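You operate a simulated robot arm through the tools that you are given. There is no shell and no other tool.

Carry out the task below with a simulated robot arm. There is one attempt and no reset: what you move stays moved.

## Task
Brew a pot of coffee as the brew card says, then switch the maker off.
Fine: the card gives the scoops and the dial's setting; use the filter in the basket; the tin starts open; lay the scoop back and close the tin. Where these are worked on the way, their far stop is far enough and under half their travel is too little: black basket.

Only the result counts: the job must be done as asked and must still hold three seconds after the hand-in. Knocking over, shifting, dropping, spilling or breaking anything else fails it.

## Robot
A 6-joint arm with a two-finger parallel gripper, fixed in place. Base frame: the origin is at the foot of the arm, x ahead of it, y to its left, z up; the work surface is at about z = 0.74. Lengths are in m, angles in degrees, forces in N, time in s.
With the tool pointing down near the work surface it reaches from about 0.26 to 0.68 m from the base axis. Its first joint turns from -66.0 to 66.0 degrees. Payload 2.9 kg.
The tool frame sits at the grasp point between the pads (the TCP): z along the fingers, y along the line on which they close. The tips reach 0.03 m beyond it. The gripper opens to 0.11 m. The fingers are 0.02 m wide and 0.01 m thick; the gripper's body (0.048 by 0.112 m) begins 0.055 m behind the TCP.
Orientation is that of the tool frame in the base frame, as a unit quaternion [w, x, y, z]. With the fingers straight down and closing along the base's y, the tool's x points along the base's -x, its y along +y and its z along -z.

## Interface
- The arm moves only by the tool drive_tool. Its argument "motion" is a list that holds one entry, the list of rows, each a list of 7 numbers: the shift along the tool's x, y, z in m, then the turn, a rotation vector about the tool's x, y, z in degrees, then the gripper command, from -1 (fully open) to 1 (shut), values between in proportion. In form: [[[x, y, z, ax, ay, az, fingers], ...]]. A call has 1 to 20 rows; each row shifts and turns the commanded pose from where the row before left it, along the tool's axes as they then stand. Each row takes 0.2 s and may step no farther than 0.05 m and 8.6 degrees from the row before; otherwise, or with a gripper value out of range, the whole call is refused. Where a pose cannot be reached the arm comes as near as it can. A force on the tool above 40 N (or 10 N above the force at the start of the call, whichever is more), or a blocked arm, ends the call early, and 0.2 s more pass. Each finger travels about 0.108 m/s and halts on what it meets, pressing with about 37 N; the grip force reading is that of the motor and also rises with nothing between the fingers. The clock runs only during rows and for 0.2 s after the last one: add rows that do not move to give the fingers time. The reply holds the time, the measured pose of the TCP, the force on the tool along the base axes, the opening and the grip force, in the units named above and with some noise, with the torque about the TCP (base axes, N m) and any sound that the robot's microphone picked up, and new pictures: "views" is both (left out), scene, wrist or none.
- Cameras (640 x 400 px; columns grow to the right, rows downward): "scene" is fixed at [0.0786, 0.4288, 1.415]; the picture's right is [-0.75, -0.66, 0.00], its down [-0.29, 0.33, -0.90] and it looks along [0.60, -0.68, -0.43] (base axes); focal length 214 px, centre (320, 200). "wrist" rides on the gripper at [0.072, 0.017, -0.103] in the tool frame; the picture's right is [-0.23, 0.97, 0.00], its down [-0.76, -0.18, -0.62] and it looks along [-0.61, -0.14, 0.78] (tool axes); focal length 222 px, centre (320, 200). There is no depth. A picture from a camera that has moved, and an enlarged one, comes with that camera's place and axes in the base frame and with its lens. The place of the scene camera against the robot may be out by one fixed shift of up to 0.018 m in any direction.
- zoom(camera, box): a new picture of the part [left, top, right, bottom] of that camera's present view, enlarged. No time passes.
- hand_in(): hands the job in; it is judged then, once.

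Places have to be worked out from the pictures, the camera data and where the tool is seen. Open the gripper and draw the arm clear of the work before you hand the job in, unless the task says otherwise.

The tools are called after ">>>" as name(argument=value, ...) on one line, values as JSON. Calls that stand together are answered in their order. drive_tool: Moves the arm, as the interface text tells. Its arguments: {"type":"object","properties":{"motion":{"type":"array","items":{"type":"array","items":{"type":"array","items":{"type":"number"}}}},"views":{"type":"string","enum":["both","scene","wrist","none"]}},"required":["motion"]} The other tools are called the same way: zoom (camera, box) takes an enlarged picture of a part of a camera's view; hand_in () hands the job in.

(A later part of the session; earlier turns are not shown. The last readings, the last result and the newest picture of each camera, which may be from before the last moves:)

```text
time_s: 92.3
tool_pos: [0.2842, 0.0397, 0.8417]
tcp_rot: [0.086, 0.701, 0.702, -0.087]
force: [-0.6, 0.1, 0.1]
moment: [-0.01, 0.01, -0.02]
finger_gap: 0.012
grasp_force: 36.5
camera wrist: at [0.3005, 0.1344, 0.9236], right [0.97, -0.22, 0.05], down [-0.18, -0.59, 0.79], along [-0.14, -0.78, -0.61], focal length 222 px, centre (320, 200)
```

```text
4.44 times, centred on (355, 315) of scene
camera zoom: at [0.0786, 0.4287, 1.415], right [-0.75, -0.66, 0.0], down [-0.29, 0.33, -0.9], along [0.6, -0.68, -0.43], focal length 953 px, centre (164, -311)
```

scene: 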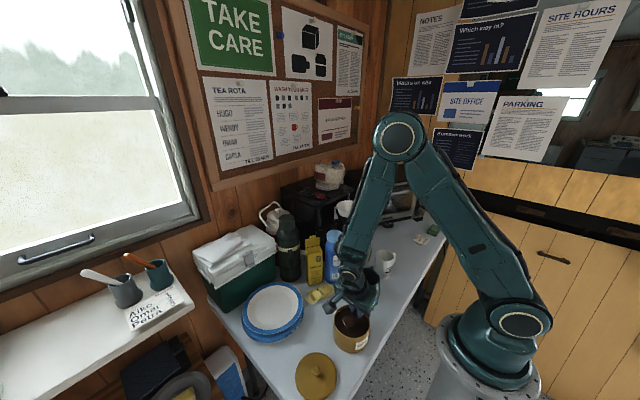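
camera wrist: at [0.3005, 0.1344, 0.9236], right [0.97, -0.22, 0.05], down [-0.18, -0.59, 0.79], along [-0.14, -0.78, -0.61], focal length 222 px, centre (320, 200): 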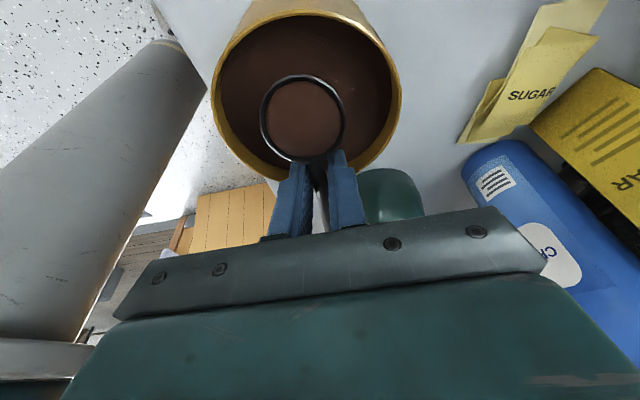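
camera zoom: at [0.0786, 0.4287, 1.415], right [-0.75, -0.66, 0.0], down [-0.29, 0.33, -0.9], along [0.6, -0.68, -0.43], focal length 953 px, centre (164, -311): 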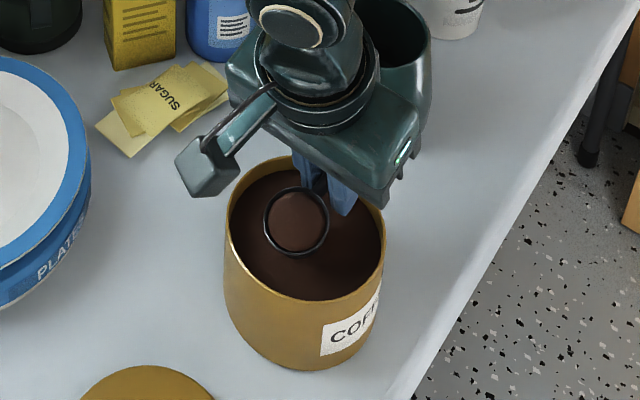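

The scoop is full again. Judging from the rim's shape the scoop has in fact only slid 1 cm up in the grip without rotating, so it is now nose-down 14°; I level the tool to vertical right away while lifting a little.

>>> drive_tool(motion=[[[-0.001, 0, -0.004, 0, 4.7, 0, 0.95], [-0.001, 0, -0.005, 0, 4.7, 0, 0.95], [0, 0, -0.006, 0, 4.7, 0, 0.95], [0, 0, -0.01, 0, 0, 0, 0.95], [0, 0, 0, 0, 0, 0, 0.95]]])

>>> zoom(camera="wrist", box=[200, 20, 440, 220])

>>> zoom(camera="scene", box=[310, 270, 400, 360])

```text
time_s: 93.5
tool_pos: [0.2822, 0.0406, 0.8661]
tcp_rot: [0.0, 0.707, 0.707, 0.0]
force: [-0.3, -0.2, -0.3]
moment: [-0.01, 0.04, 0.0]
finger_gap: 0.0117
grasp_force: 36.9
camera wrist: at [0.3001, 0.1119, 0.9696], right [0.97, -0.23, 0.0], down [-0.18, -0.76, 0.62], along [-0.14, -0.61, -0.78], focal length 222 px, centre (320, 200)
```

scene: 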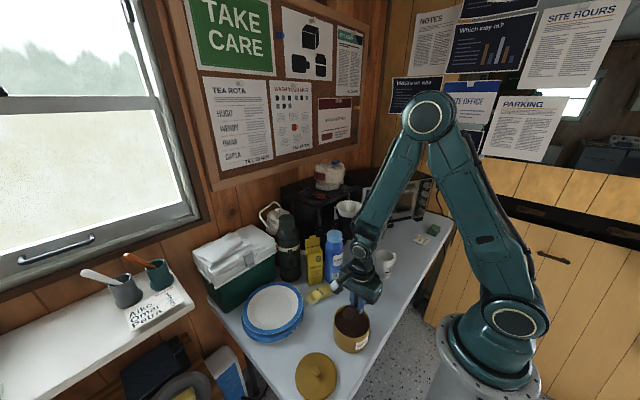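
wrist: 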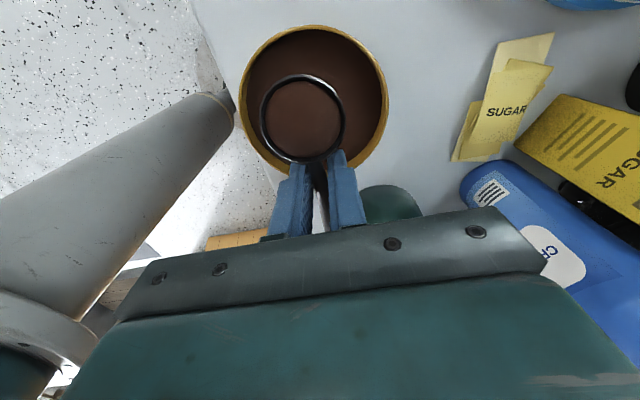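

```text
2.00 times, centred on (320, 120) of wrist
camera zoom: at [0.3001, 0.1119, 0.9696], right [0.97, -0.23, 0.0], down [-0.18, -0.76, 0.62], along [-0.14, -0.61, -0.78], focal length 444 px, centre (320, 360)
```

zoom: 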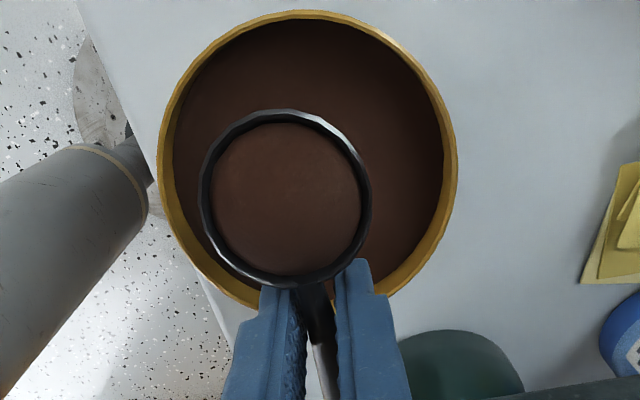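

```text
4.44 times, centred on (355, 315) of scene
camera zoom: at [0.0786, 0.4288, 1.415], right [-0.75, -0.66, 0.0], down [-0.29, 0.33, -0.9], along [0.6, -0.68, -0.43], focal length 953 px, centre (164, -311)
```

zoom: 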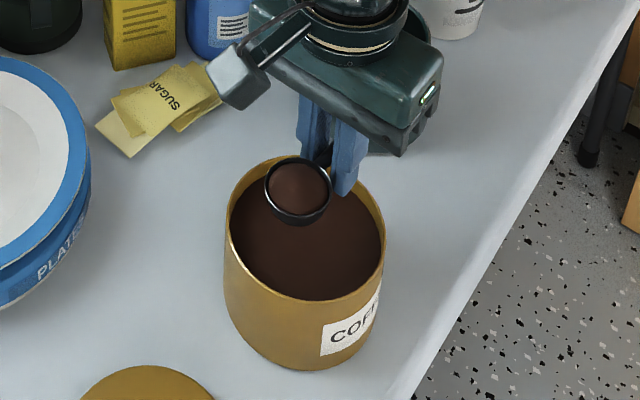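

The scoop is level and full. I lift it straight up to z = 1.17.

>>> drive_tool(motion=[[[0, 0, -0.014, 0, 0, 0, 0.95], [0, 0, -0.029, 0, 0, 0, 0.95], [0, 0, -0.029, 0, 0, 0, 0.95], [0, 0, -0.029, 0, 0, 0, 0.95], [0, 0, -0.029, 0, 0, 0, 0.95], [0, 0, -0.029, 0, 0, 0, 0.95], [0, 0, -0.029, 0, 0, 0, 0.95], [0, 0, -0.029, 0, 0, 0, 0.95], [0, 0, -0.029, 0, 0, 0, 0.95], [0, 0, -0.029, 0, 0, 0, 0.95], [0, 0, -0.029, 0, 0, 0, 0.95], [0, 0, 0, 0, 0, 0, 0.95]]], views="wrist")

```text
time_s: 96.1
tool_pos: [0.2816, 0.0382, 1.1707]
tcp_rot: [-0.001, 0.707, 0.707, 0.0]
force: [0.8, -0.1, 0.6]
moment: [-0.01, 0.0, -0.01]
finger_gap: 0.0117
grasp_force: 36.7
camera wrist: at [0.3002, 0.1112, 1.274], right [0.97, -0.23, 0.0], down [-0.18, -0.76, 0.62], along [-0.14, -0.61, -0.78], focal length 222 px, centre (320, 200)
```

wrist: 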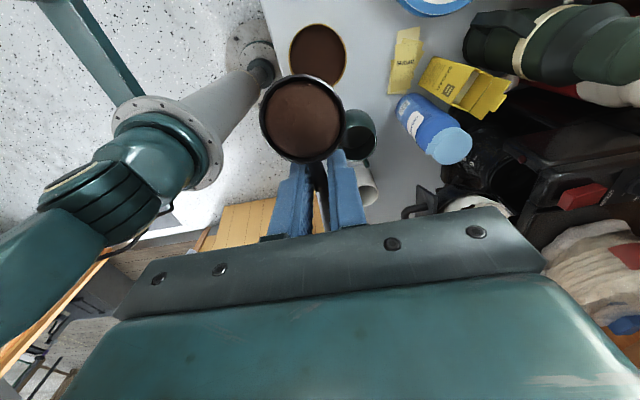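

Still full. I carry it over the filter along the same path, ending about 1 cm further forward because the bowl now sits closer to the roll axis.

>>> drive_tool(motion=[[[-0.01221, 0.00886, 0, 0, 0, 0, 0.95], [-0.02442, 0.01771, 0, 0, 0, 0, 0.95], [-0.02442, 0.01771, 0, 0, 0, 0, 0.95], [-0.02442, 0.01771, 0, 0, 0, 0, 0.95], [-0.02442, 0.01771, 0, 0, 0, 0, 0.95], [-0.02442, 0.01771, 0, 0, 0, 0, 0.95], [-0.02442, 0.01771, 0, 0, 0, 0, 0.95], [-0.02442, 0.01771, 0, 0, 0, 0, 0.95], [-0.02442, 0.01771, 0, 0, 0, 0, 0.95], [-0.02442, 0.01771, 0, 0, 0, 0, 0.95], [-0.02442, 0.01771, 0, 0, 0, 0, 0.95], [-0.01021, 0.00886, 0, 0, 0, 0, 0.95], [0, 0, 0, 0, 0, 5.2, 0.95], [0, 0, 0, 0, 0, 5.2, 0.95], [0, 0, 0, 0, 0, 5.2, 0.95], [0, 0, 0, 0, 0, 5.2, 0.95], [0, 0, 0, 0, 0, 0, 0.95]]], views="wrist")

>>> zoom(camera="wrist", box=[200, 0, 440, 180])

>>> zoom(camera="scene", box=[300, 140, 390, 230])

```text
time_s: 99.7
tool_pos: [0.4787, -0.2278, 1.1706]
tcp_rot: [0.0, 0.823, 0.568, -0.001]
force: [-0.2, 0.1, -0.6]
moment: [-0.03, -0.01, 0.01]
finger_gap: 0.0116
grasp_force: 37.4
camera wrist: at [0.5201, -0.166, 1.273], right [0.83, -0.56, 0.0], down [-0.44, -0.65, 0.62], along [-0.35, -0.52, -0.78], focal length 222 px, centre (320, 200)
```

wrist: 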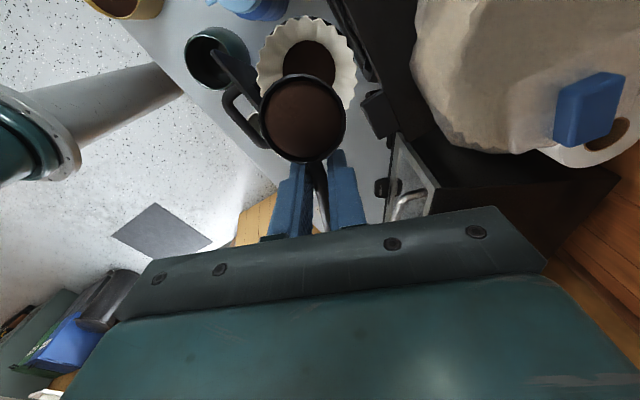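

```text
2.22 times, centred on (320, 90) of wrist
camera zoom: at [0.5201, -0.166, 1.273], right [0.83, -0.56, 0.0], down [-0.44, -0.65, 0.62], along [-0.35, -0.52, -0.78], focal length 494 px, centre (320, 444)
```

zoom: 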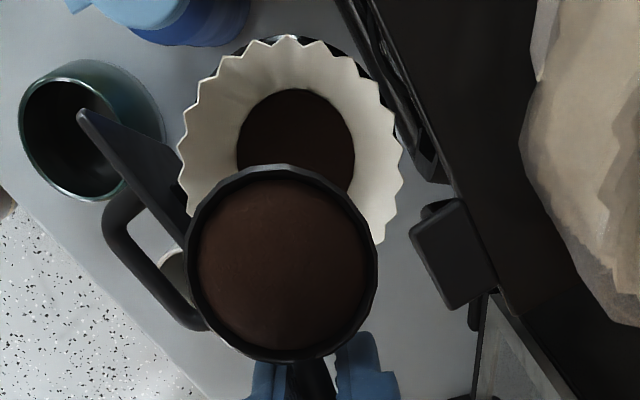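

```text
4.44 times, centred on (345, 185) of scene
camera zoom: at [0.0786, 0.4288, 1.415], right [-0.75, -0.66, 0.0], down [-0.29, 0.33, -0.9], along [0.6, -0.68, -0.43], focal length 953 px, centre (209, 267)
```

zoom: 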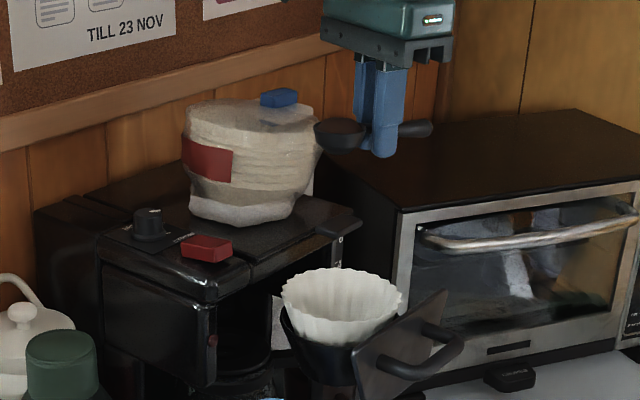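

The bowl is centred over the filter within 5 mm. I pour with the same slow roll.

>>> drive_tool(motion=[[[0, 0, 0, -6, 0, 0, 0.95], [0, 0, 0, -6, 0, 0, 0.95], [0, 0, 0, -6, 0, 0, 0.95], [0, 0, 0, -6, 0, 0, 0.95], [0, 0, 0, -6, 0, 0, 0.95], [0, 0, 0, -6, 0, 0, 0.95], [0, 0, 0, -6, 0, 0, 0.95], [0, 0, 0, -6, 0, 0, 0.95], [0, 0, 0, -6, 0, 0, 0.95], [0, 0, 0, -6, 0, 0, 0.95], [0, 0, 0, -6, 0, 0, 0.95], [0, 0, 0, -6, 0, 0, 0.95], [0, 0, 0, -6, 0, 0, 0.95], [0, 0, 0, -6, 0, 0, 0.95], [0, 0, 0, -6, 0, 0, 0.95], [0, 0, 0, -6, 0, 0, 0.95], [0, 0, 0, -4, 0, 0, 0.95], [0, 0, 0, 0, 0, 0, 0.95], [0, 0, 0, 0, 0, 0, 0.95]]])

>>> zoom(camera="wrist", box=[0, 40, 420, 330])

```text
time_s: 103.7
tool_pos: [0.4783, -0.2267, 1.1699]
tcp_rot: [0.631, 0.53, 0.365, 0.434]
force: [0.7, 0.8, 0.1]
moment: [-0.01, 0.02, 0.03]
finger_gap: 0.0119
grasp_force: 37.0
camera wrist: at [0.4059, -0.1228, 1.1684], right [-0.24, -0.15, 0.96], down [-0.82, -0.5, -0.28], along [0.53, -0.85, 0.0], focal length 222 px, centre (320, 200)
```

scene: 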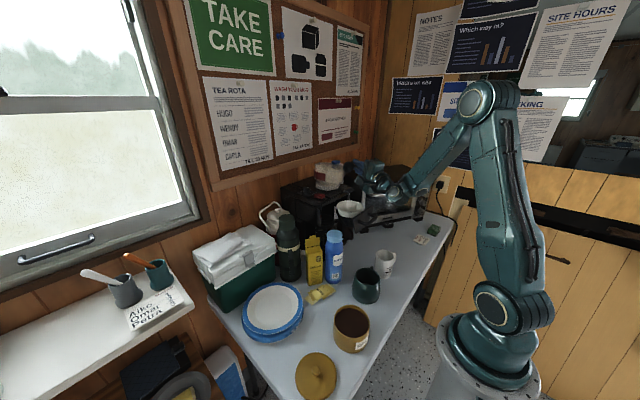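
wrist: 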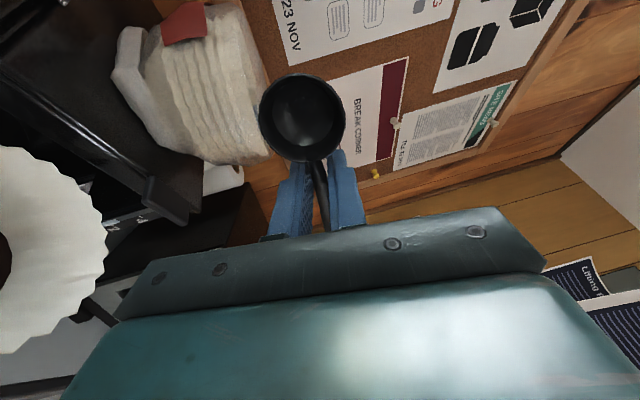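

```text
1.38 times, centred on (210, 185) of wrist
camera zoom: at [0.4059, -0.1228, 1.1684], right [-0.24, -0.15, 0.96], down [-0.82, -0.5, -0.28], along [0.53, -0.85, 0.0], focal length 306 px, centre (472, 221)
```

zoom: 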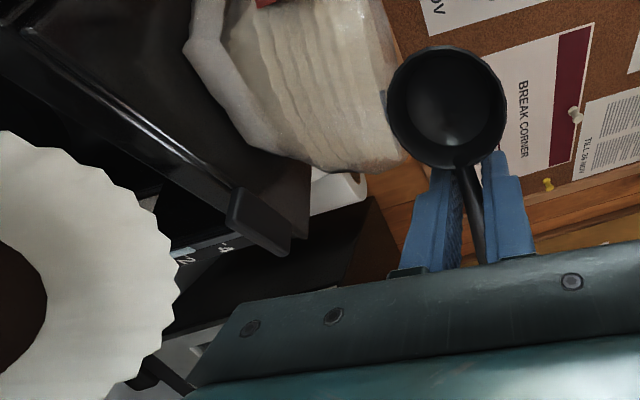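

The scoop is empty again. I roll back to level and back off to check the filter and the surroundings.

>>> drive_tool(motion=[[[0, 0, 0, 8.5, 0, 0, 0.95], [0, 0, 0, 8.5, 0, 0, 0.95], [0, 0, 0, 8.5, 0, 0, 0.95], [0, 0, 0, 8.5, 0, 0, 0.95], [0, 0, 0, 8.5, 0, 0, 0.95], [0, 0, 0, 8.5, 0, 0, 0.95], [0, 0, 0, 8.5, 0, 0, 0.95], [0, 0, 0, 8.5, 0, 0, 0.95], [0, 0, 0, 8.5, 0, 0, 0.95], [0, 0, 0, 8.5, 0, 0, 0.95], [0, 0, 0, 8.5, 0, 0, 0.95], [0, 0, 0, 6.5, 0, 0, 0.95], [-0.02, 0, 0, 0, 0, 0, 0.95], [-0.03, 0, 0, 0, 0, 0, 0.95], [0, 0, 0, 0, 0, 0, 0.95]]])

>>> zoom(camera="wrist", box=[200, 0, 440, 180])

>>> zoom(camera="scene", box=[290, 170, 450, 370])

```text
time_s: 106.9
tool_pos: [0.4596, -0.2738, 1.1706]
tcp_rot: [-0.001, 0.823, 0.568, -0.001]
force: [-1.3, 0.3, -0.5]
moment: [0.03, -0.03, -0.01]
finger_gap: 0.0118
grasp_force: 36.7
camera wrist: at [0.5016, -0.213, 1.2728], right [0.83, -0.56, 0.0], down [-0.44, -0.65, 0.62], along [-0.35, -0.52, -0.78], focal length 222 px, centre (320, 200)
```

scene: 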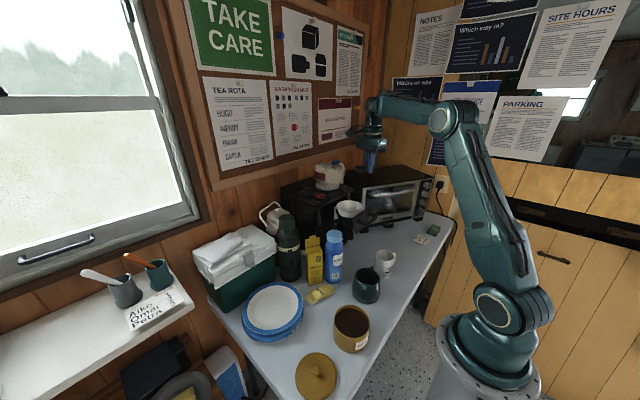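
wrist: 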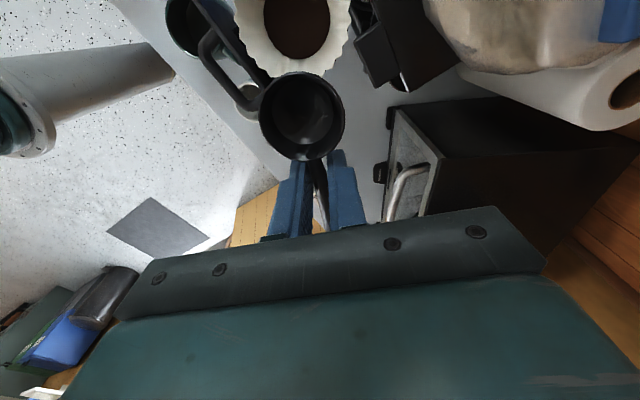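

```text
2.22 times, centred on (320, 90) of wrist
camera zoom: at [0.5016, -0.213, 1.2728], right [0.83, -0.56, 0.0], down [-0.44, -0.65, 0.62], along [-0.35, -0.52, -0.78], focal length 494 px, centre (320, 444)
```

zoom: 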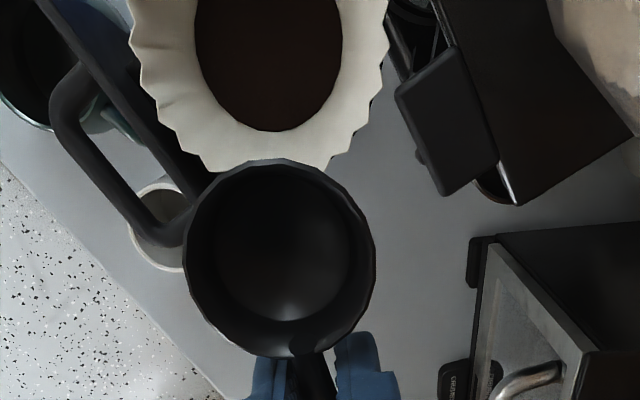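

```text
2.00 times, centred on (370, 270) of scene
camera zoom: at [0.0786, 0.4287, 1.415], right [-0.75, -0.66, 0.0], down [-0.29, 0.33, -0.9], along [0.6, -0.68, -0.43], focal length 429 px, centre (220, 60)
```

zoom: 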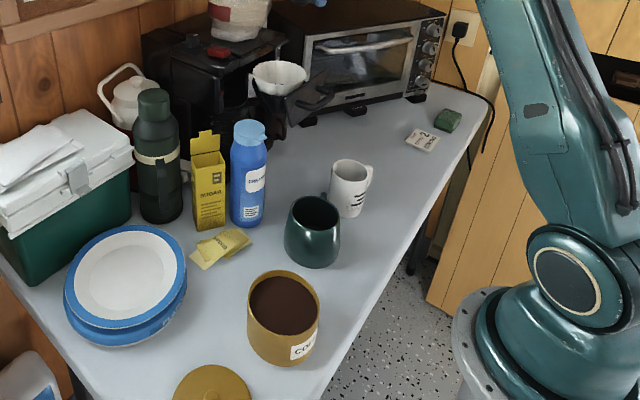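

The filter now holds two scoops' worth (larger coffee disc) and nothing is spilled. I carry the empty scoop back above its old place.

>>> drive_tool(motion=[[[-0.02244, -0.01464, 0.02, 0, 0, 0, 0.95], [-0.02244, -0.01464, 0.03375, 0, 0, 0, 0.95], [-0.02244, -0.01464, 0.03375, 0, 0, 0, 0.95], [-0.02244, -0.01464, 0.03375, 0, 0, 0, 0.95], [-0.02244, -0.01464, 0.03375, 0, 0, 0, 0.95], [-0.02244, -0.01464, 0.03375, 0, 0, 0, 0.95], [-0.02244, -0.01464, 0.03375, 0, 0, 0, 0.95], [-0.02244, -0.01464, 0.03375, 0, 0, 0, 0.95], [0, 0, 0, 0, 0, -5, 0.95], [0, 0, 0, 0, 0, -5.1, 0.95], [0, 0, 0.03, 0, 0, 0, 0.95], [0, 0, 0.03, 0, 0, 0, 0.95], [0, 0, 0, 0, 0, 0, 0.95]]])

>>> zoom(camera="scene", box=[380, 210, 440, 270])

```text
time_s: 109.7
tool_pos: [0.2864, -0.4, 0.8527]
tcp_rot: [0.0, 0.77, 0.638, 0.0]
force: [-0.5, 0.6, 0.3]
moment: [0.01, -0.02, -0.02]
finger_gap: 0.0119
grasp_force: 37.1
camera wrist: at [0.3172, -0.3328, 0.9561], right [0.91, -0.4, 0.0], down [-0.32, -0.72, 0.62], along [-0.25, -0.57, -0.78], focal length 222 px, centre (320, 200)
```

scene: 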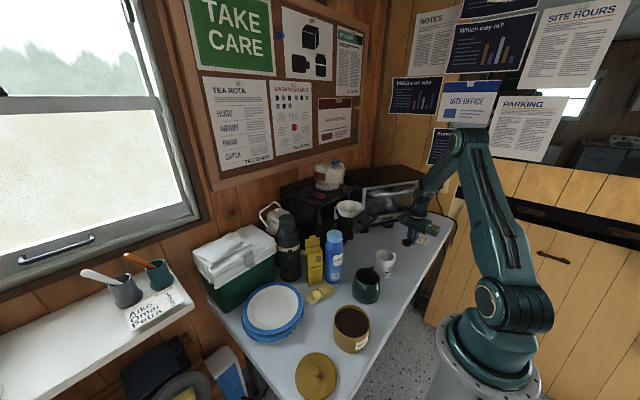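
wrist: 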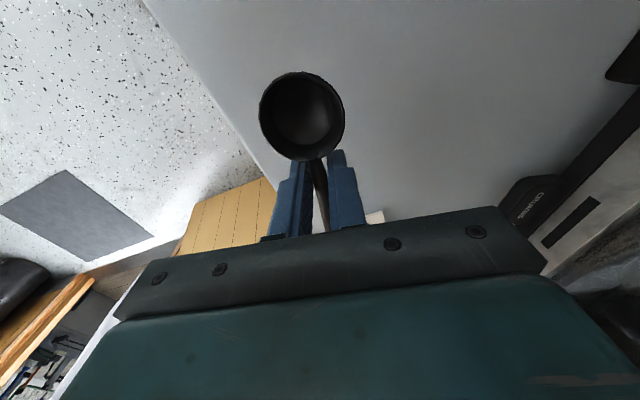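

```text
6.67 times, centred on (410, 240) of scene
camera zoom: at [0.0786, 0.4288, 1.415], right [-0.75, -0.66, 0.0], down [-0.29, 0.33, -0.9], along [0.6, -0.68, -0.43], focal length 1430 px, centre (-280, -67)
```

zoom: 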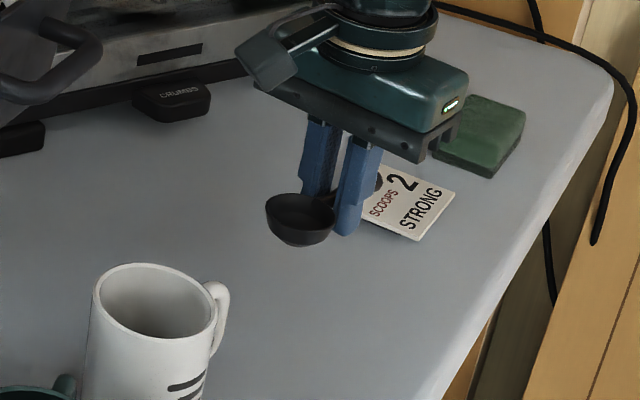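

The scoop is over its old spot. I tip it 12° nose-down so the bowl can touch the table before the fingertips, and lower to just above the table.

>>> drive_tool(motion=[[[0, 0, 0, 0, -6, 0, 0.95], [0, 0, 0, 0, -6, 0, 0.95], [0.0073, 0, 0.0342, 0, 0, 0, 0.95], [0.0068, 0, 0.0318, 0, 0, 0, 0.95], [0, 0, 0, 0, 0, 0, 0.95]]])

>>> zoom(camera="scene", box=[380, 230, 440, 270])

```text
time_s: 110.9
tool_pos: [0.2868, -0.3992, 0.7842]
tcp_rot: [0.067, 0.766, 0.634, -0.08]
force: [0.2, 1.0, 0.1]
moment: [-0.02, -0.02, -0.01]
finger_gap: 0.0119
grasp_force: 37.1
camera wrist: at [0.321, -0.3123, 0.871], right [0.92, -0.4, 0.05], down [-0.29, -0.57, 0.77], along [-0.28, -0.72, -0.64], focal length 222 px, centre (320, 200)
```

scene: 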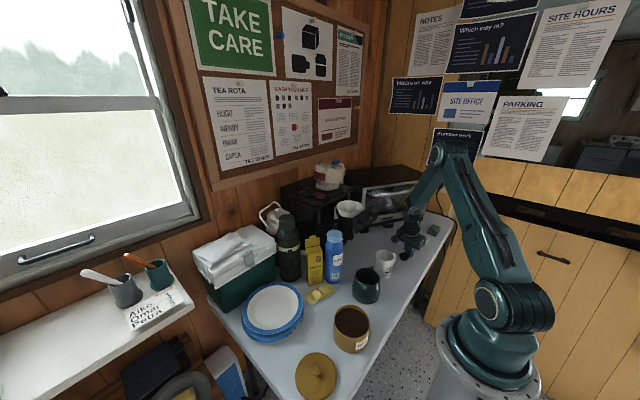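
wrist: 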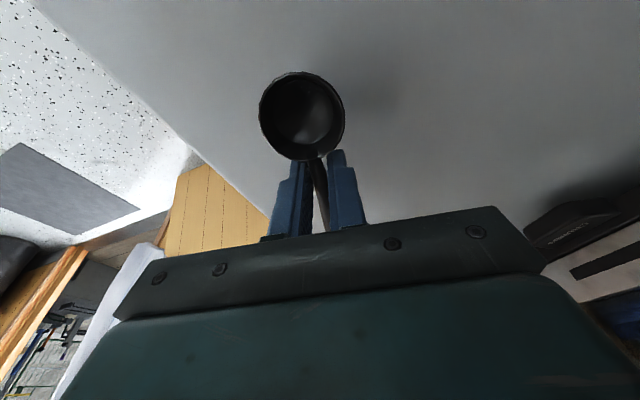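

```text
10.00 times, centred on (410, 250) of scene
camera zoom: at [0.0786, 0.4288, 1.415], right [-0.75, -0.66, 0.0], down [-0.29, 0.33, -0.9], along [0.6, -0.68, -0.43], focal length 2145 px, centre (-580, -300)
```

zoom: 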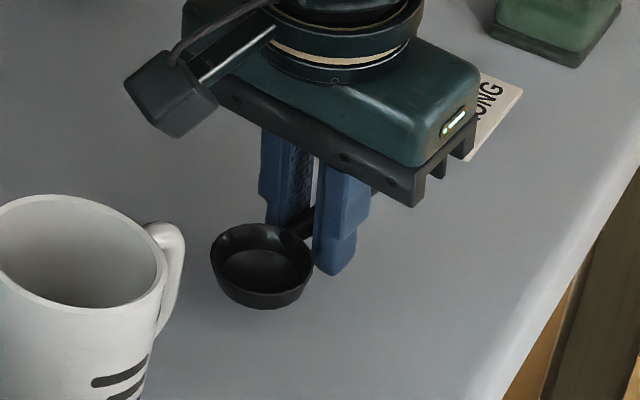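

Almost down. I lower in 4 mm steps until the bowl touches.

>>> drive_tool(motion=[[[0.0008, 0, 0.0039, 0, 0, 0, 0.95], [0.0008, 0, 0.0039, 0, 0, 0, 0.95], [0, 0, 0, 0, 0, 0, 0.95]]], views="none")

```text
time_s: 111.7
tool_pos: [0.2862, -0.3997, 0.7772]
tcp_rot: [0.066, 0.766, 0.635, -0.081]
force: [-0.1, 0.4, 0.4]
moment: [0.0, -0.03, 0.0]
finger_gap: 0.0119
grasp_force: 36.9
```

>>> drive_tool(motion=[[[0.0006, 0, 0.0029, 0, 0, 0, 0.95], [0, 0, 0, 0, 0, 0, 0.95]]], views="none")

```text
time_s: 112.3
tool_pos: [0.2865, -0.3997, 0.7744]
tcp_rot: [0.066, 0.766, 0.634, -0.081]
force: [-0.3, 0.3, -1.1]
moment: [0.02, 0.03, 0.0]
finger_gap: 0.0119
grasp_force: 37.1
```

No contact yet at 0.7744; 2 mm more.

>>> drive_tool(motion=[[[0.0004, 0, 0.002, 0, 0, 0, 0.95], [0, 0, 0, 0, 0, 0, 0.95]]], views="both")

>>> zoom(camera="scene", box=[390, 240, 430, 270])

```text
time_s: 112.9
tool_pos: [0.2872, -0.3994, 0.773]
tcp_rot: [0.067, 0.766, 0.635, -0.08]
force: [-0.7, 1.0, 10.0]
moment: [0.46, -0.1, 0.04]
finger_gap: 0.0122
grasp_force: 36.8
camera wrist: at [0.3213, -0.3127, 0.859], right [0.92, -0.4, 0.05], down [-0.29, -0.57, 0.77], along [-0.28, -0.72, -0.64], focal length 222 px, centre (320, 200)
```

scene: 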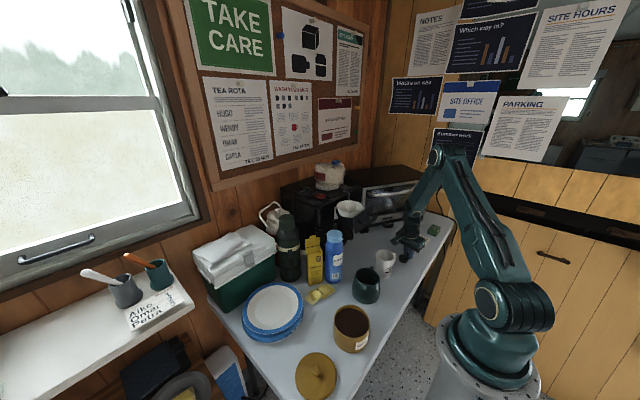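
wrist: 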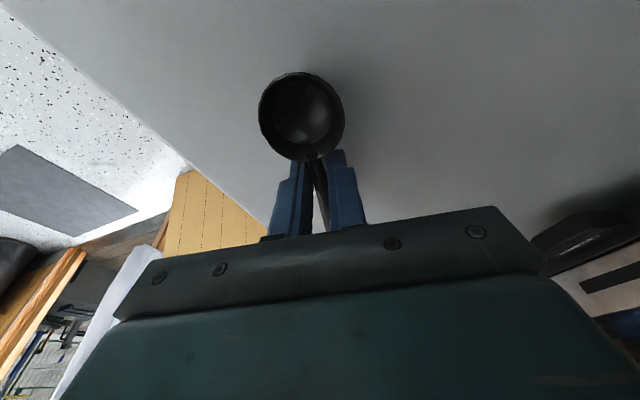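

```text
13.33 times, centred on (410, 255) of scene
camera zoom: at [0.0785, 0.4289, 1.4149], right [-0.75, -0.66, 0.0], down [-0.29, 0.33, -0.9], along [0.6, -0.68, -0.43], focal length 2860 px, centre (-880, -533)
```

zoom: 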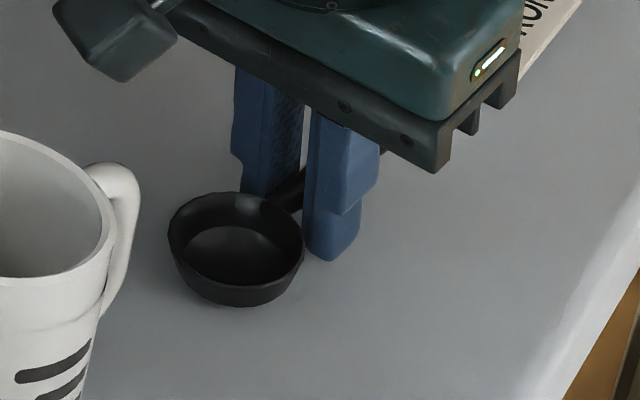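

The bowl's front edge rests on the table (10 N at the bowl). I open the fingers, wait a moment, then rise straight up.

>>> drive_tool(motion=[[[0, 0, 0, 0, 0, 0, 0.7], [0, 0, 0, 0, 0, 0, 0.4], [0, 0, 0, 0, 0, 0, 0.3], [0, 0, 0, 0, 0, 0, 0.3], [-0.0042, 0, -0.0196, 0, 0, 0, 0.3], [-0.0083, 0, -0.0391, 0, 0, 0, 0.3], [-0.0083, 0, -0.0391, 0, 0, 0, 0.3], [0, 0, 0, 0, 6, 0, 0.3], [0, 0, 0, 0, 6, 0, 0.3], [0, 0, 0, 0, 0, 0, 0.3]]])

>>> zoom(camera="scene", box=[380, 230, 440, 270])

>>> zoom(camera="wrist", box=[220, 40, 420, 200])

```text
time_s: 115.1
tool_pos: [0.2863, -0.3986, 0.8725]
tcp_rot: [-0.001, 0.77, 0.638, 0.0]
force: [0.3, 0.5, 0.2]
moment: [0.01, 0.03, 0.03]
finger_gap: 0.0383
grasp_force: 0.1
camera wrist: at [0.3171, -0.3326, 0.9763], right [0.91, -0.4, 0.0], down [-0.32, -0.72, 0.62], along [-0.25, -0.57, -0.78], focal length 222 px, centre (320, 200)
```

scene: 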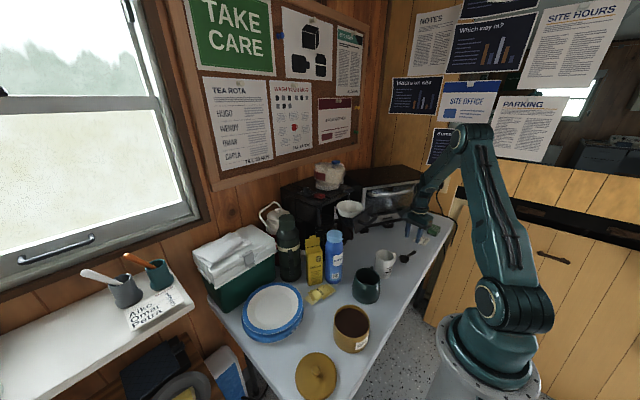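
wrist: 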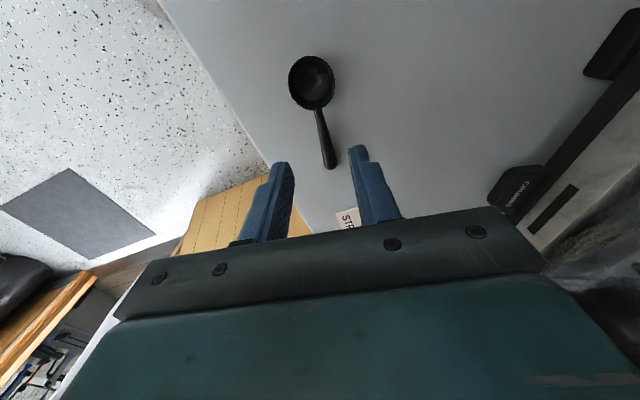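

```text
10.00 times, centred on (410, 250) of scene
camera zoom: at [0.0786, 0.4288, 1.415], right [-0.75, -0.66, 0.0], down [-0.29, 0.33, -0.9], along [0.6, -0.68, -0.43], focal length 2145 px, centre (-580, -300)
```

zoom: 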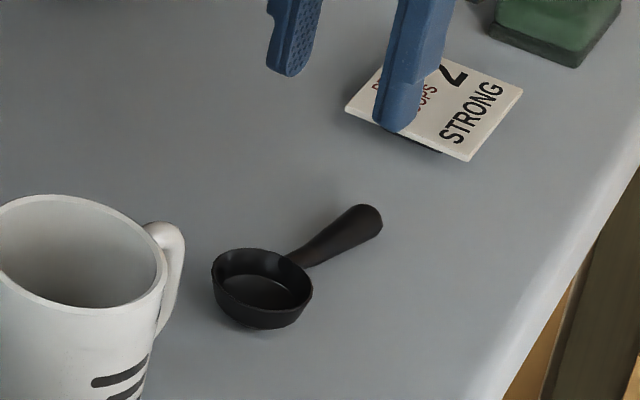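

```text
2.50 times, centred on (320, 120) of wrist
camera zoom: at [0.3171, -0.3326, 0.9763], right [0.91, -0.4, 0.0], down [-0.32, -0.72, 0.62], along [-0.25, -0.57, -0.78], focal length 555 px, centre (320, 400)
```

zoom: 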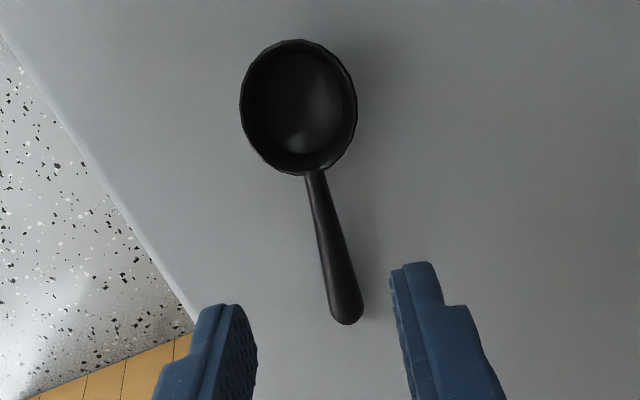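

The scoop lies back in its place. Now I go over to the lid and the tin to close it, first looking at the lid from above.

>>> drive_tool(motion=[[[0, 0, -0.045, 0, 0, 0, 0.0], [0, 0, -0.045, 0, 0, 0, -0.2], [0, 0, -0.045, 0, 0, 0, -0.2], [0, 0, -0.045, 0, 0, -5.3, -0.2], [0, 0, 0, 0, 0, -5.4, -0.2], [0.0457, 0.001, 0, 0, 0, 0, -0.2], [0.0457, 0.001, 0, 0, 0, 0, -0.2], [0.0457, 0.001, 0, 0, 0, 0, -0.2], [0.0457, 0.001, 0, 0, 0, 0, -0.2], [0.0457, 0.001, 0, 0, 0, 0, -0.2], [0.0457, 0.001, 0, 0, 0, 0, -0.2], [0.0457, 0.001, 0, 0, 0, 0, -0.2], [0.0457, 0.001, 0, 0, 0, 0, -0.2], [0.0457, 0.001, 0, 0, 0, 0, -0.2], [0.0457, 0.001, 0, 0, 0, 0, -0.2], [0.0457, 0.001, 0, 0, 0, 0, -0.2], [0.0457, 0.001, 0, 0, 0, 0, -0.2], [0, 0, 0.04, 0, 0, 0, -0.2], [0, 0, 0, 0, 0, 0, -0.2]]])

>>> zoom(camera="wrist", box=[210, 0, 410, 130])

>>> zoom(camera="scene", box=[280, 300, 400, 400])

```text
time_s: 119.1
tool_pos: [0.2993, 0.1488, 1.0128]
tcp_rot: [0.0, 0.706, 0.708, 0.001]
force: [-0.2, -0.7, 0.0]
moment: [-0.04, 0.0, 0.04]
finger_gap: 0.066
grasp_force: 0.0
camera wrist: at [0.3166, 0.2207, 1.1157], right [0.97, -0.23, 0.0], down [-0.18, -0.76, 0.62], along [-0.14, -0.61, -0.78], focal length 222 px, centre (320, 200)
```

scene: 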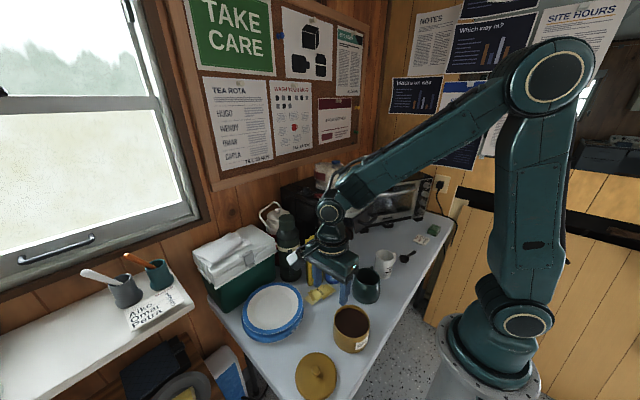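
wrist: 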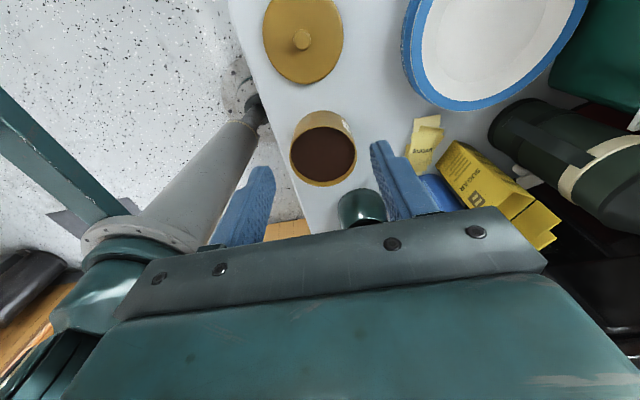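

```text
3.08 times, centred on (310, 65) of wrist
camera zoom: at [0.3166, 0.2207, 1.1157], right [0.97, -0.23, 0.0], down [-0.18, -0.76, 0.62], along [-0.14, -0.61, -0.78], focal length 684 px, centre (351, 615)
```

zoom: 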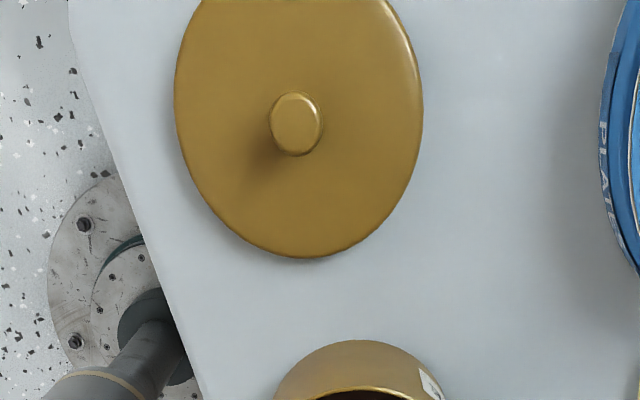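

```text
4.00 times, centred on (340, 350) of scene
camera zoom: at [0.0786, 0.4288, 1.415], right [-0.75, -0.66, 0.0], down [-0.29, 0.33, -0.9], along [0.6, -0.68, -0.43], focal length 858 px, centre (240, -400)
```

zoom: 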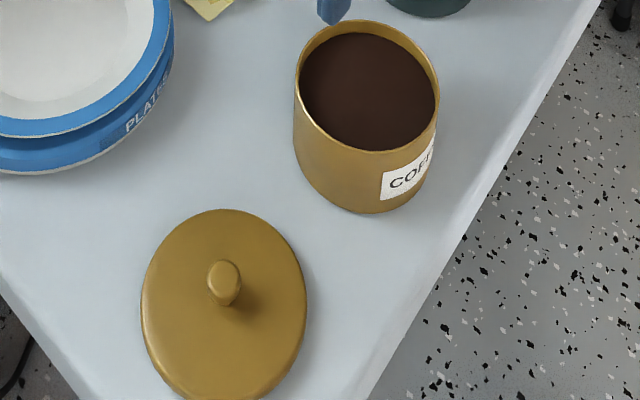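

Lid and tin are both visible. I zoom on the tin's rim for an accurate centre.

>>> zoom(camera="wrist", box=[270, 100, 380, 200])

>>> zoom(camera="wrist", box=[240, 0, 370, 100])

```text
4.00 times, centred on (325, 150) of wrist
camera zoom: at [0.3166, 0.2207, 1.1157], right [0.97, -0.23, 0.0], down [-0.18, -0.76, 0.62], along [-0.14, -0.61, -0.78], focal length 888 px, centre (300, 400)
```

zoom: 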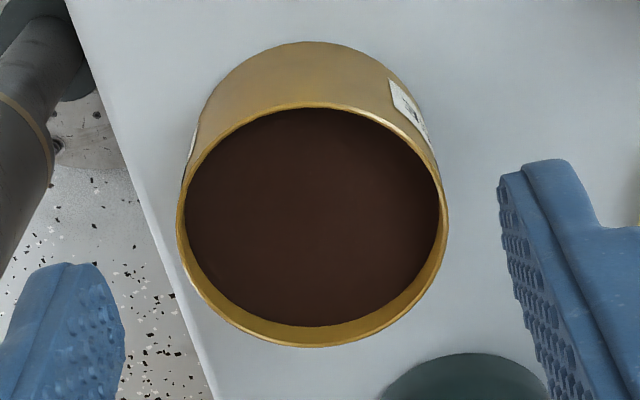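

```text
4.00 times, centred on (305, 50) of wrist
camera zoom: at [0.3166, 0.2207, 1.1157], right [0.97, -0.23, 0.0], down [-0.18, -0.76, 0.62], along [-0.14, -0.61, -0.78], focal length 888 px, centre (380, 800)
```

zoom: 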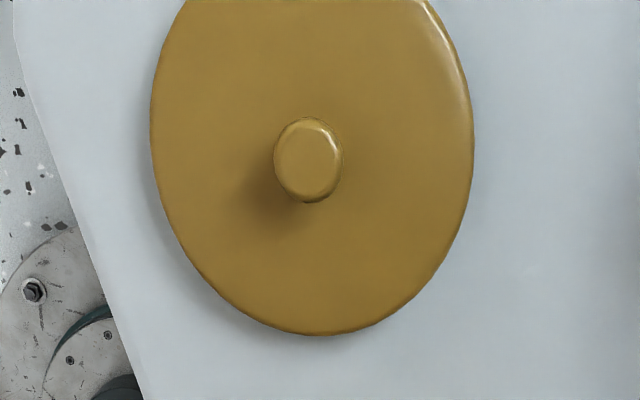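

To pin down the rim's height and centre, I take a second look from 10 cm further in −y.

>>> drive_tool(motion=[[[-0.05, 0, 0, 0, 0, 0, -0.2], [-0.05, 0, 0, 0, 0, 0, -0.2], [0, 0, 0, 0, 0, 0, -0.2]]], views="wrist")

>>> zoom(camera="wrist", box=[240, 40, 370, 140])

```text
time_s: 119.9
tool_pos: [0.3003, 0.0497, 1.012]
tcp_rot: [-0.001, 0.707, 0.707, 0.0]
force: [-0.4, 0.3, -0.3]
moment: [0.03, -0.03, -0.05]
finger_gap: 0.066
grasp_force: 0.0
camera wrist: at [0.3174, 0.1206, 1.1163], right [0.97, -0.23, 0.0], down [-0.18, -0.76, 0.62], along [-0.14, -0.61, -0.78], focal length 222 px, centre (320, 200)
```

wrist: 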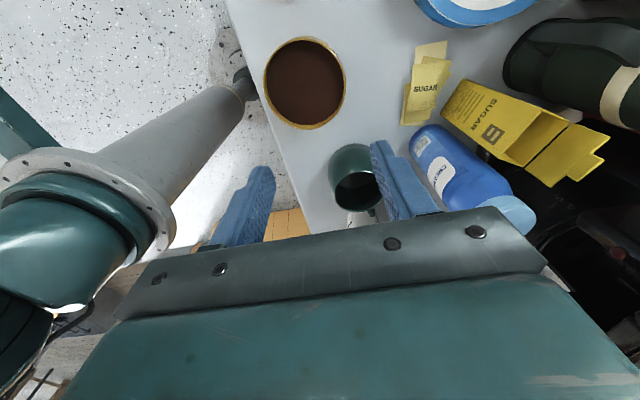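

```text
4.00 times, centred on (305, 90) of wrist
camera zoom: at [0.3174, 0.1206, 1.1163], right [0.97, -0.23, 0.0], down [-0.18, -0.76, 0.62], along [-0.14, -0.61, -0.78], focal length 888 px, centre (380, 640)
```

zoom: 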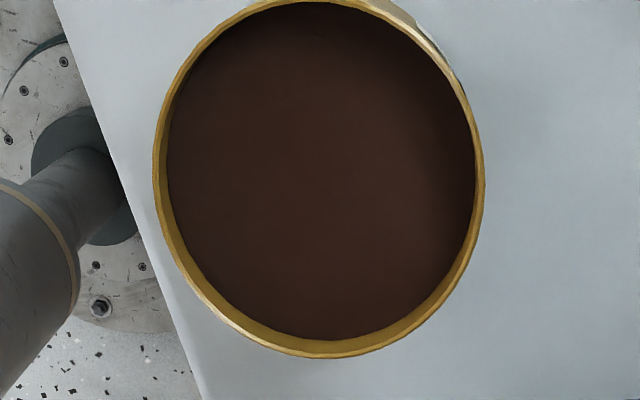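

Two views give: tin centre (0.286, 0.062), rim z≈0.816, radius 0.050; lid centre (0.292, 0.209) with a knob about 22 mm wide, top at z≈0.775. I go above the knob with the fingers 45 mm apart.

>>> drive_tool(motion=[[[0.03975, -0.002, 0.02, 0, 0, 0, 0.0], [0.03975, -0.002, 0.02, 0, 0, 0, 0.18], [0.03975, -0.002, 0.02, 0, 0, 0, 0.18], [0.03975, -0.0021, 0.02, 0, 0, 0, 0.18], [0, 0, 0.035, 0, 0, 0, 0.18], [0, 0, 0.035, 0, 0, 0, 0.18], [0, 0, 0, 0, 0, 0, 0.18]]])

>>> zoom(camera="wrist", box=[220, 60, 420, 210])

>>> zoom(camera="scene", box=[270, 290, 390, 400])

```text
time_s: 121.5
tool_pos: [0.2923, 0.2055, 0.8641]
tcp_rot: [-0.001, 0.707, 0.707, 0.001]
force: [-0.6, -0.5, 0.5]
moment: [-0.01, 0.0, 0.0]
finger_gap: 0.0453
grasp_force: 0.1
camera wrist: at [0.3093, 0.2782, 0.9669], right [0.97, -0.23, 0.0], down [-0.18, -0.76, 0.62], along [-0.14, -0.61, -0.78], focal length 222 px, centre (320, 200)
```

scene: 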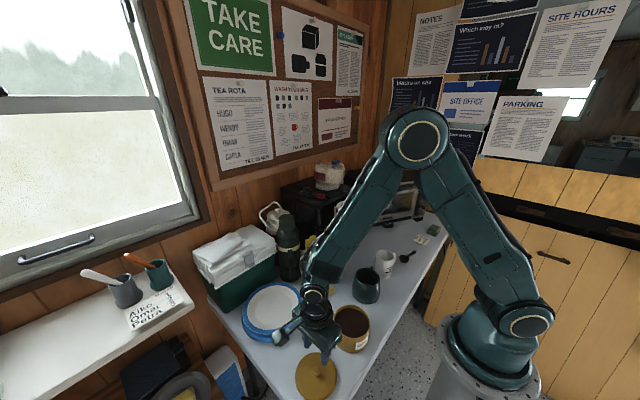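
wrist: 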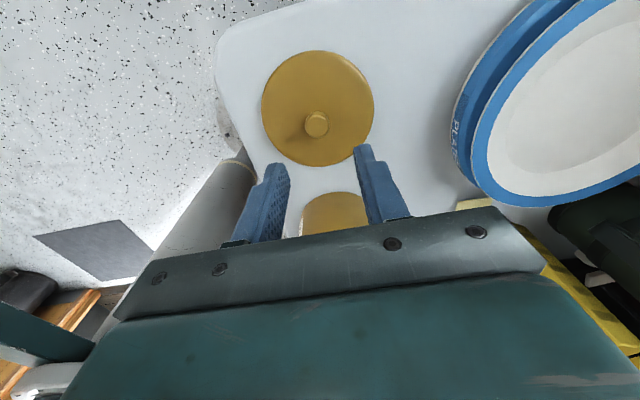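

```text
2.67 times, centred on (320, 135) of wrist
camera zoom: at [0.3093, 0.2782, 0.9669], right [0.97, -0.23, 0.0], down [-0.18, -0.76, 0.62], along [-0.14, -0.61, -0.78], focal length 592 px, centre (320, 373)
```

zoom: 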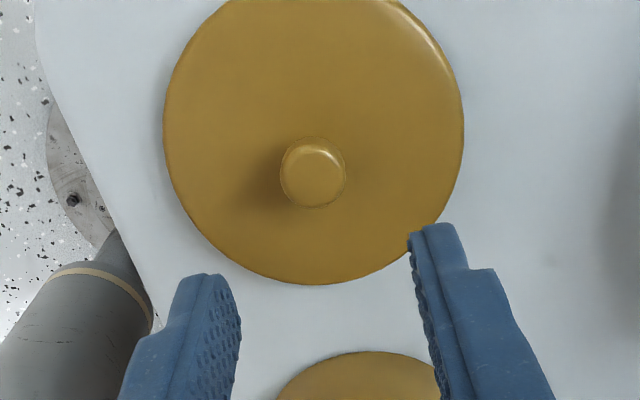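

```text
3.64 times, centred on (330, 345) of scene
camera zoom: at [0.0786, 0.4288, 1.415], right [-0.75, -0.66, 0.0], down [-0.29, 0.33, -0.9], along [0.6, -0.68, -0.43], focal length 780 px, centre (284, -327)
```

zoom: 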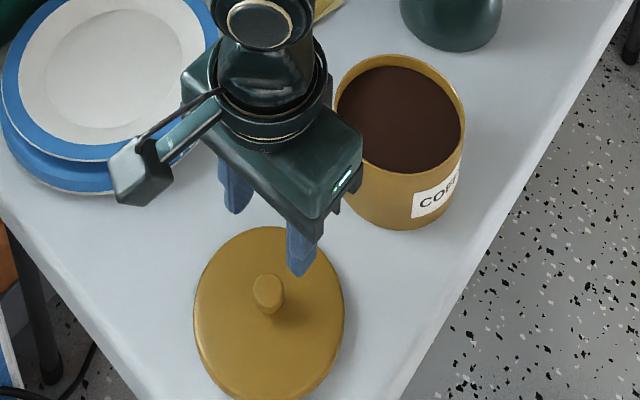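

The knob is at (0.2923, 0.209), top z≈0.776. I shift 3.5 mm, lower to z = 0.789 and check.

>>> drive_tool(motion=[[[0.0035, 0, 0.0375, 0, 0, 0, 0.18], [0, 0, 0.0375, 0, 0, 0, 0.18], [0, 0, 0, 0, 0, 0, 0.18]]])

>>> zoom(camera="wrist", box=[220, 80, 420, 230])

>>> zoom(camera="scene", box=[280, 320, 370, 400])

```text
time_s: 122.3
tool_pos: [0.2913, 0.2109, 0.7894]
tcp_rot: [-0.001, 0.707, 0.707, 0.001]
force: [0.6, 0.3, 0.4]
moment: [0.01, -0.04, -0.01]
finger_gap: 0.0451
grasp_force: 0.1
camera wrist: at [0.3088, 0.2832, 0.8916], right [0.97, -0.23, 0.0], down [-0.18, -0.76, 0.62], along [-0.14, -0.61, -0.78], focal length 222 px, centre (320, 200)
```

scene: 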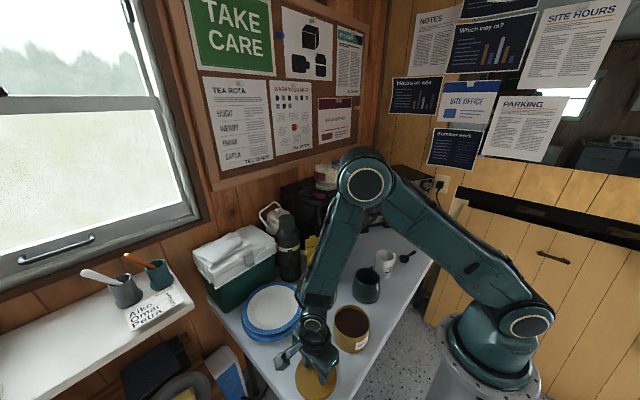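
wrist: 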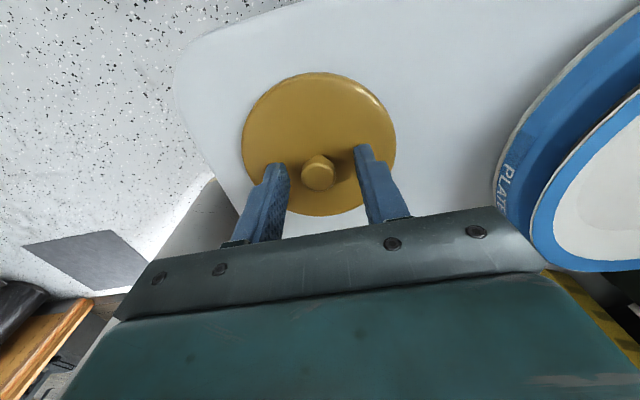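

```text
2.67 times, centred on (320, 155) of wrist
camera zoom: at [0.3088, 0.2832, 0.8916], right [0.97, -0.23, 0.0], down [-0.18, -0.76, 0.62], along [-0.14, -0.61, -0.78], focal length 592 px, centre (320, 320)
```

zoom: 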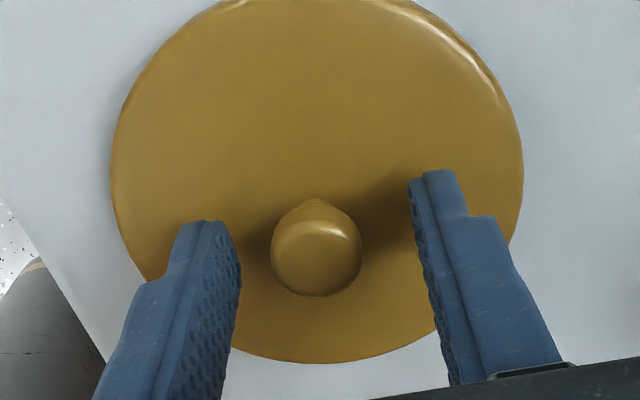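

```text
5.00 times, centred on (325, 360) of scene
camera zoom: at [0.0786, 0.4288, 1.415], right [-0.75, -0.66, 0.0], down [-0.29, 0.33, -0.9], along [0.6, -0.68, -0.43], focal length 1072 px, centre (295, -600)
```

zoom: 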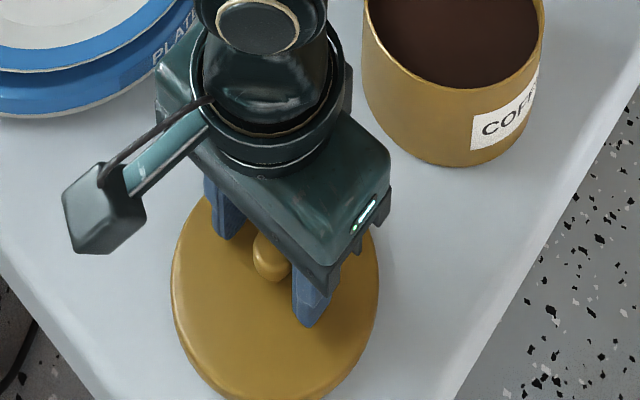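

The knob is centred between the fingers. I close on it.

>>> drive_tool(motion=[[[0.001, 0, 0, 0, 0, 0, 0.5], [0, 0, 0, 0, 0, 0, 0.9], [0, 0, 0, 0, 0, 0, 0.9]]], views="none")

```text
time_s: 123.1
tool_pos: [0.2905, 0.2131, 0.7878]
tcp_rot: [-0.001, 0.707, 0.707, 0.0]
force: [0.8, -0.4, -0.4]
moment: [0.0, -0.01, 0.02]
finger_gap: 0.0197
grasp_force: 36.5
```

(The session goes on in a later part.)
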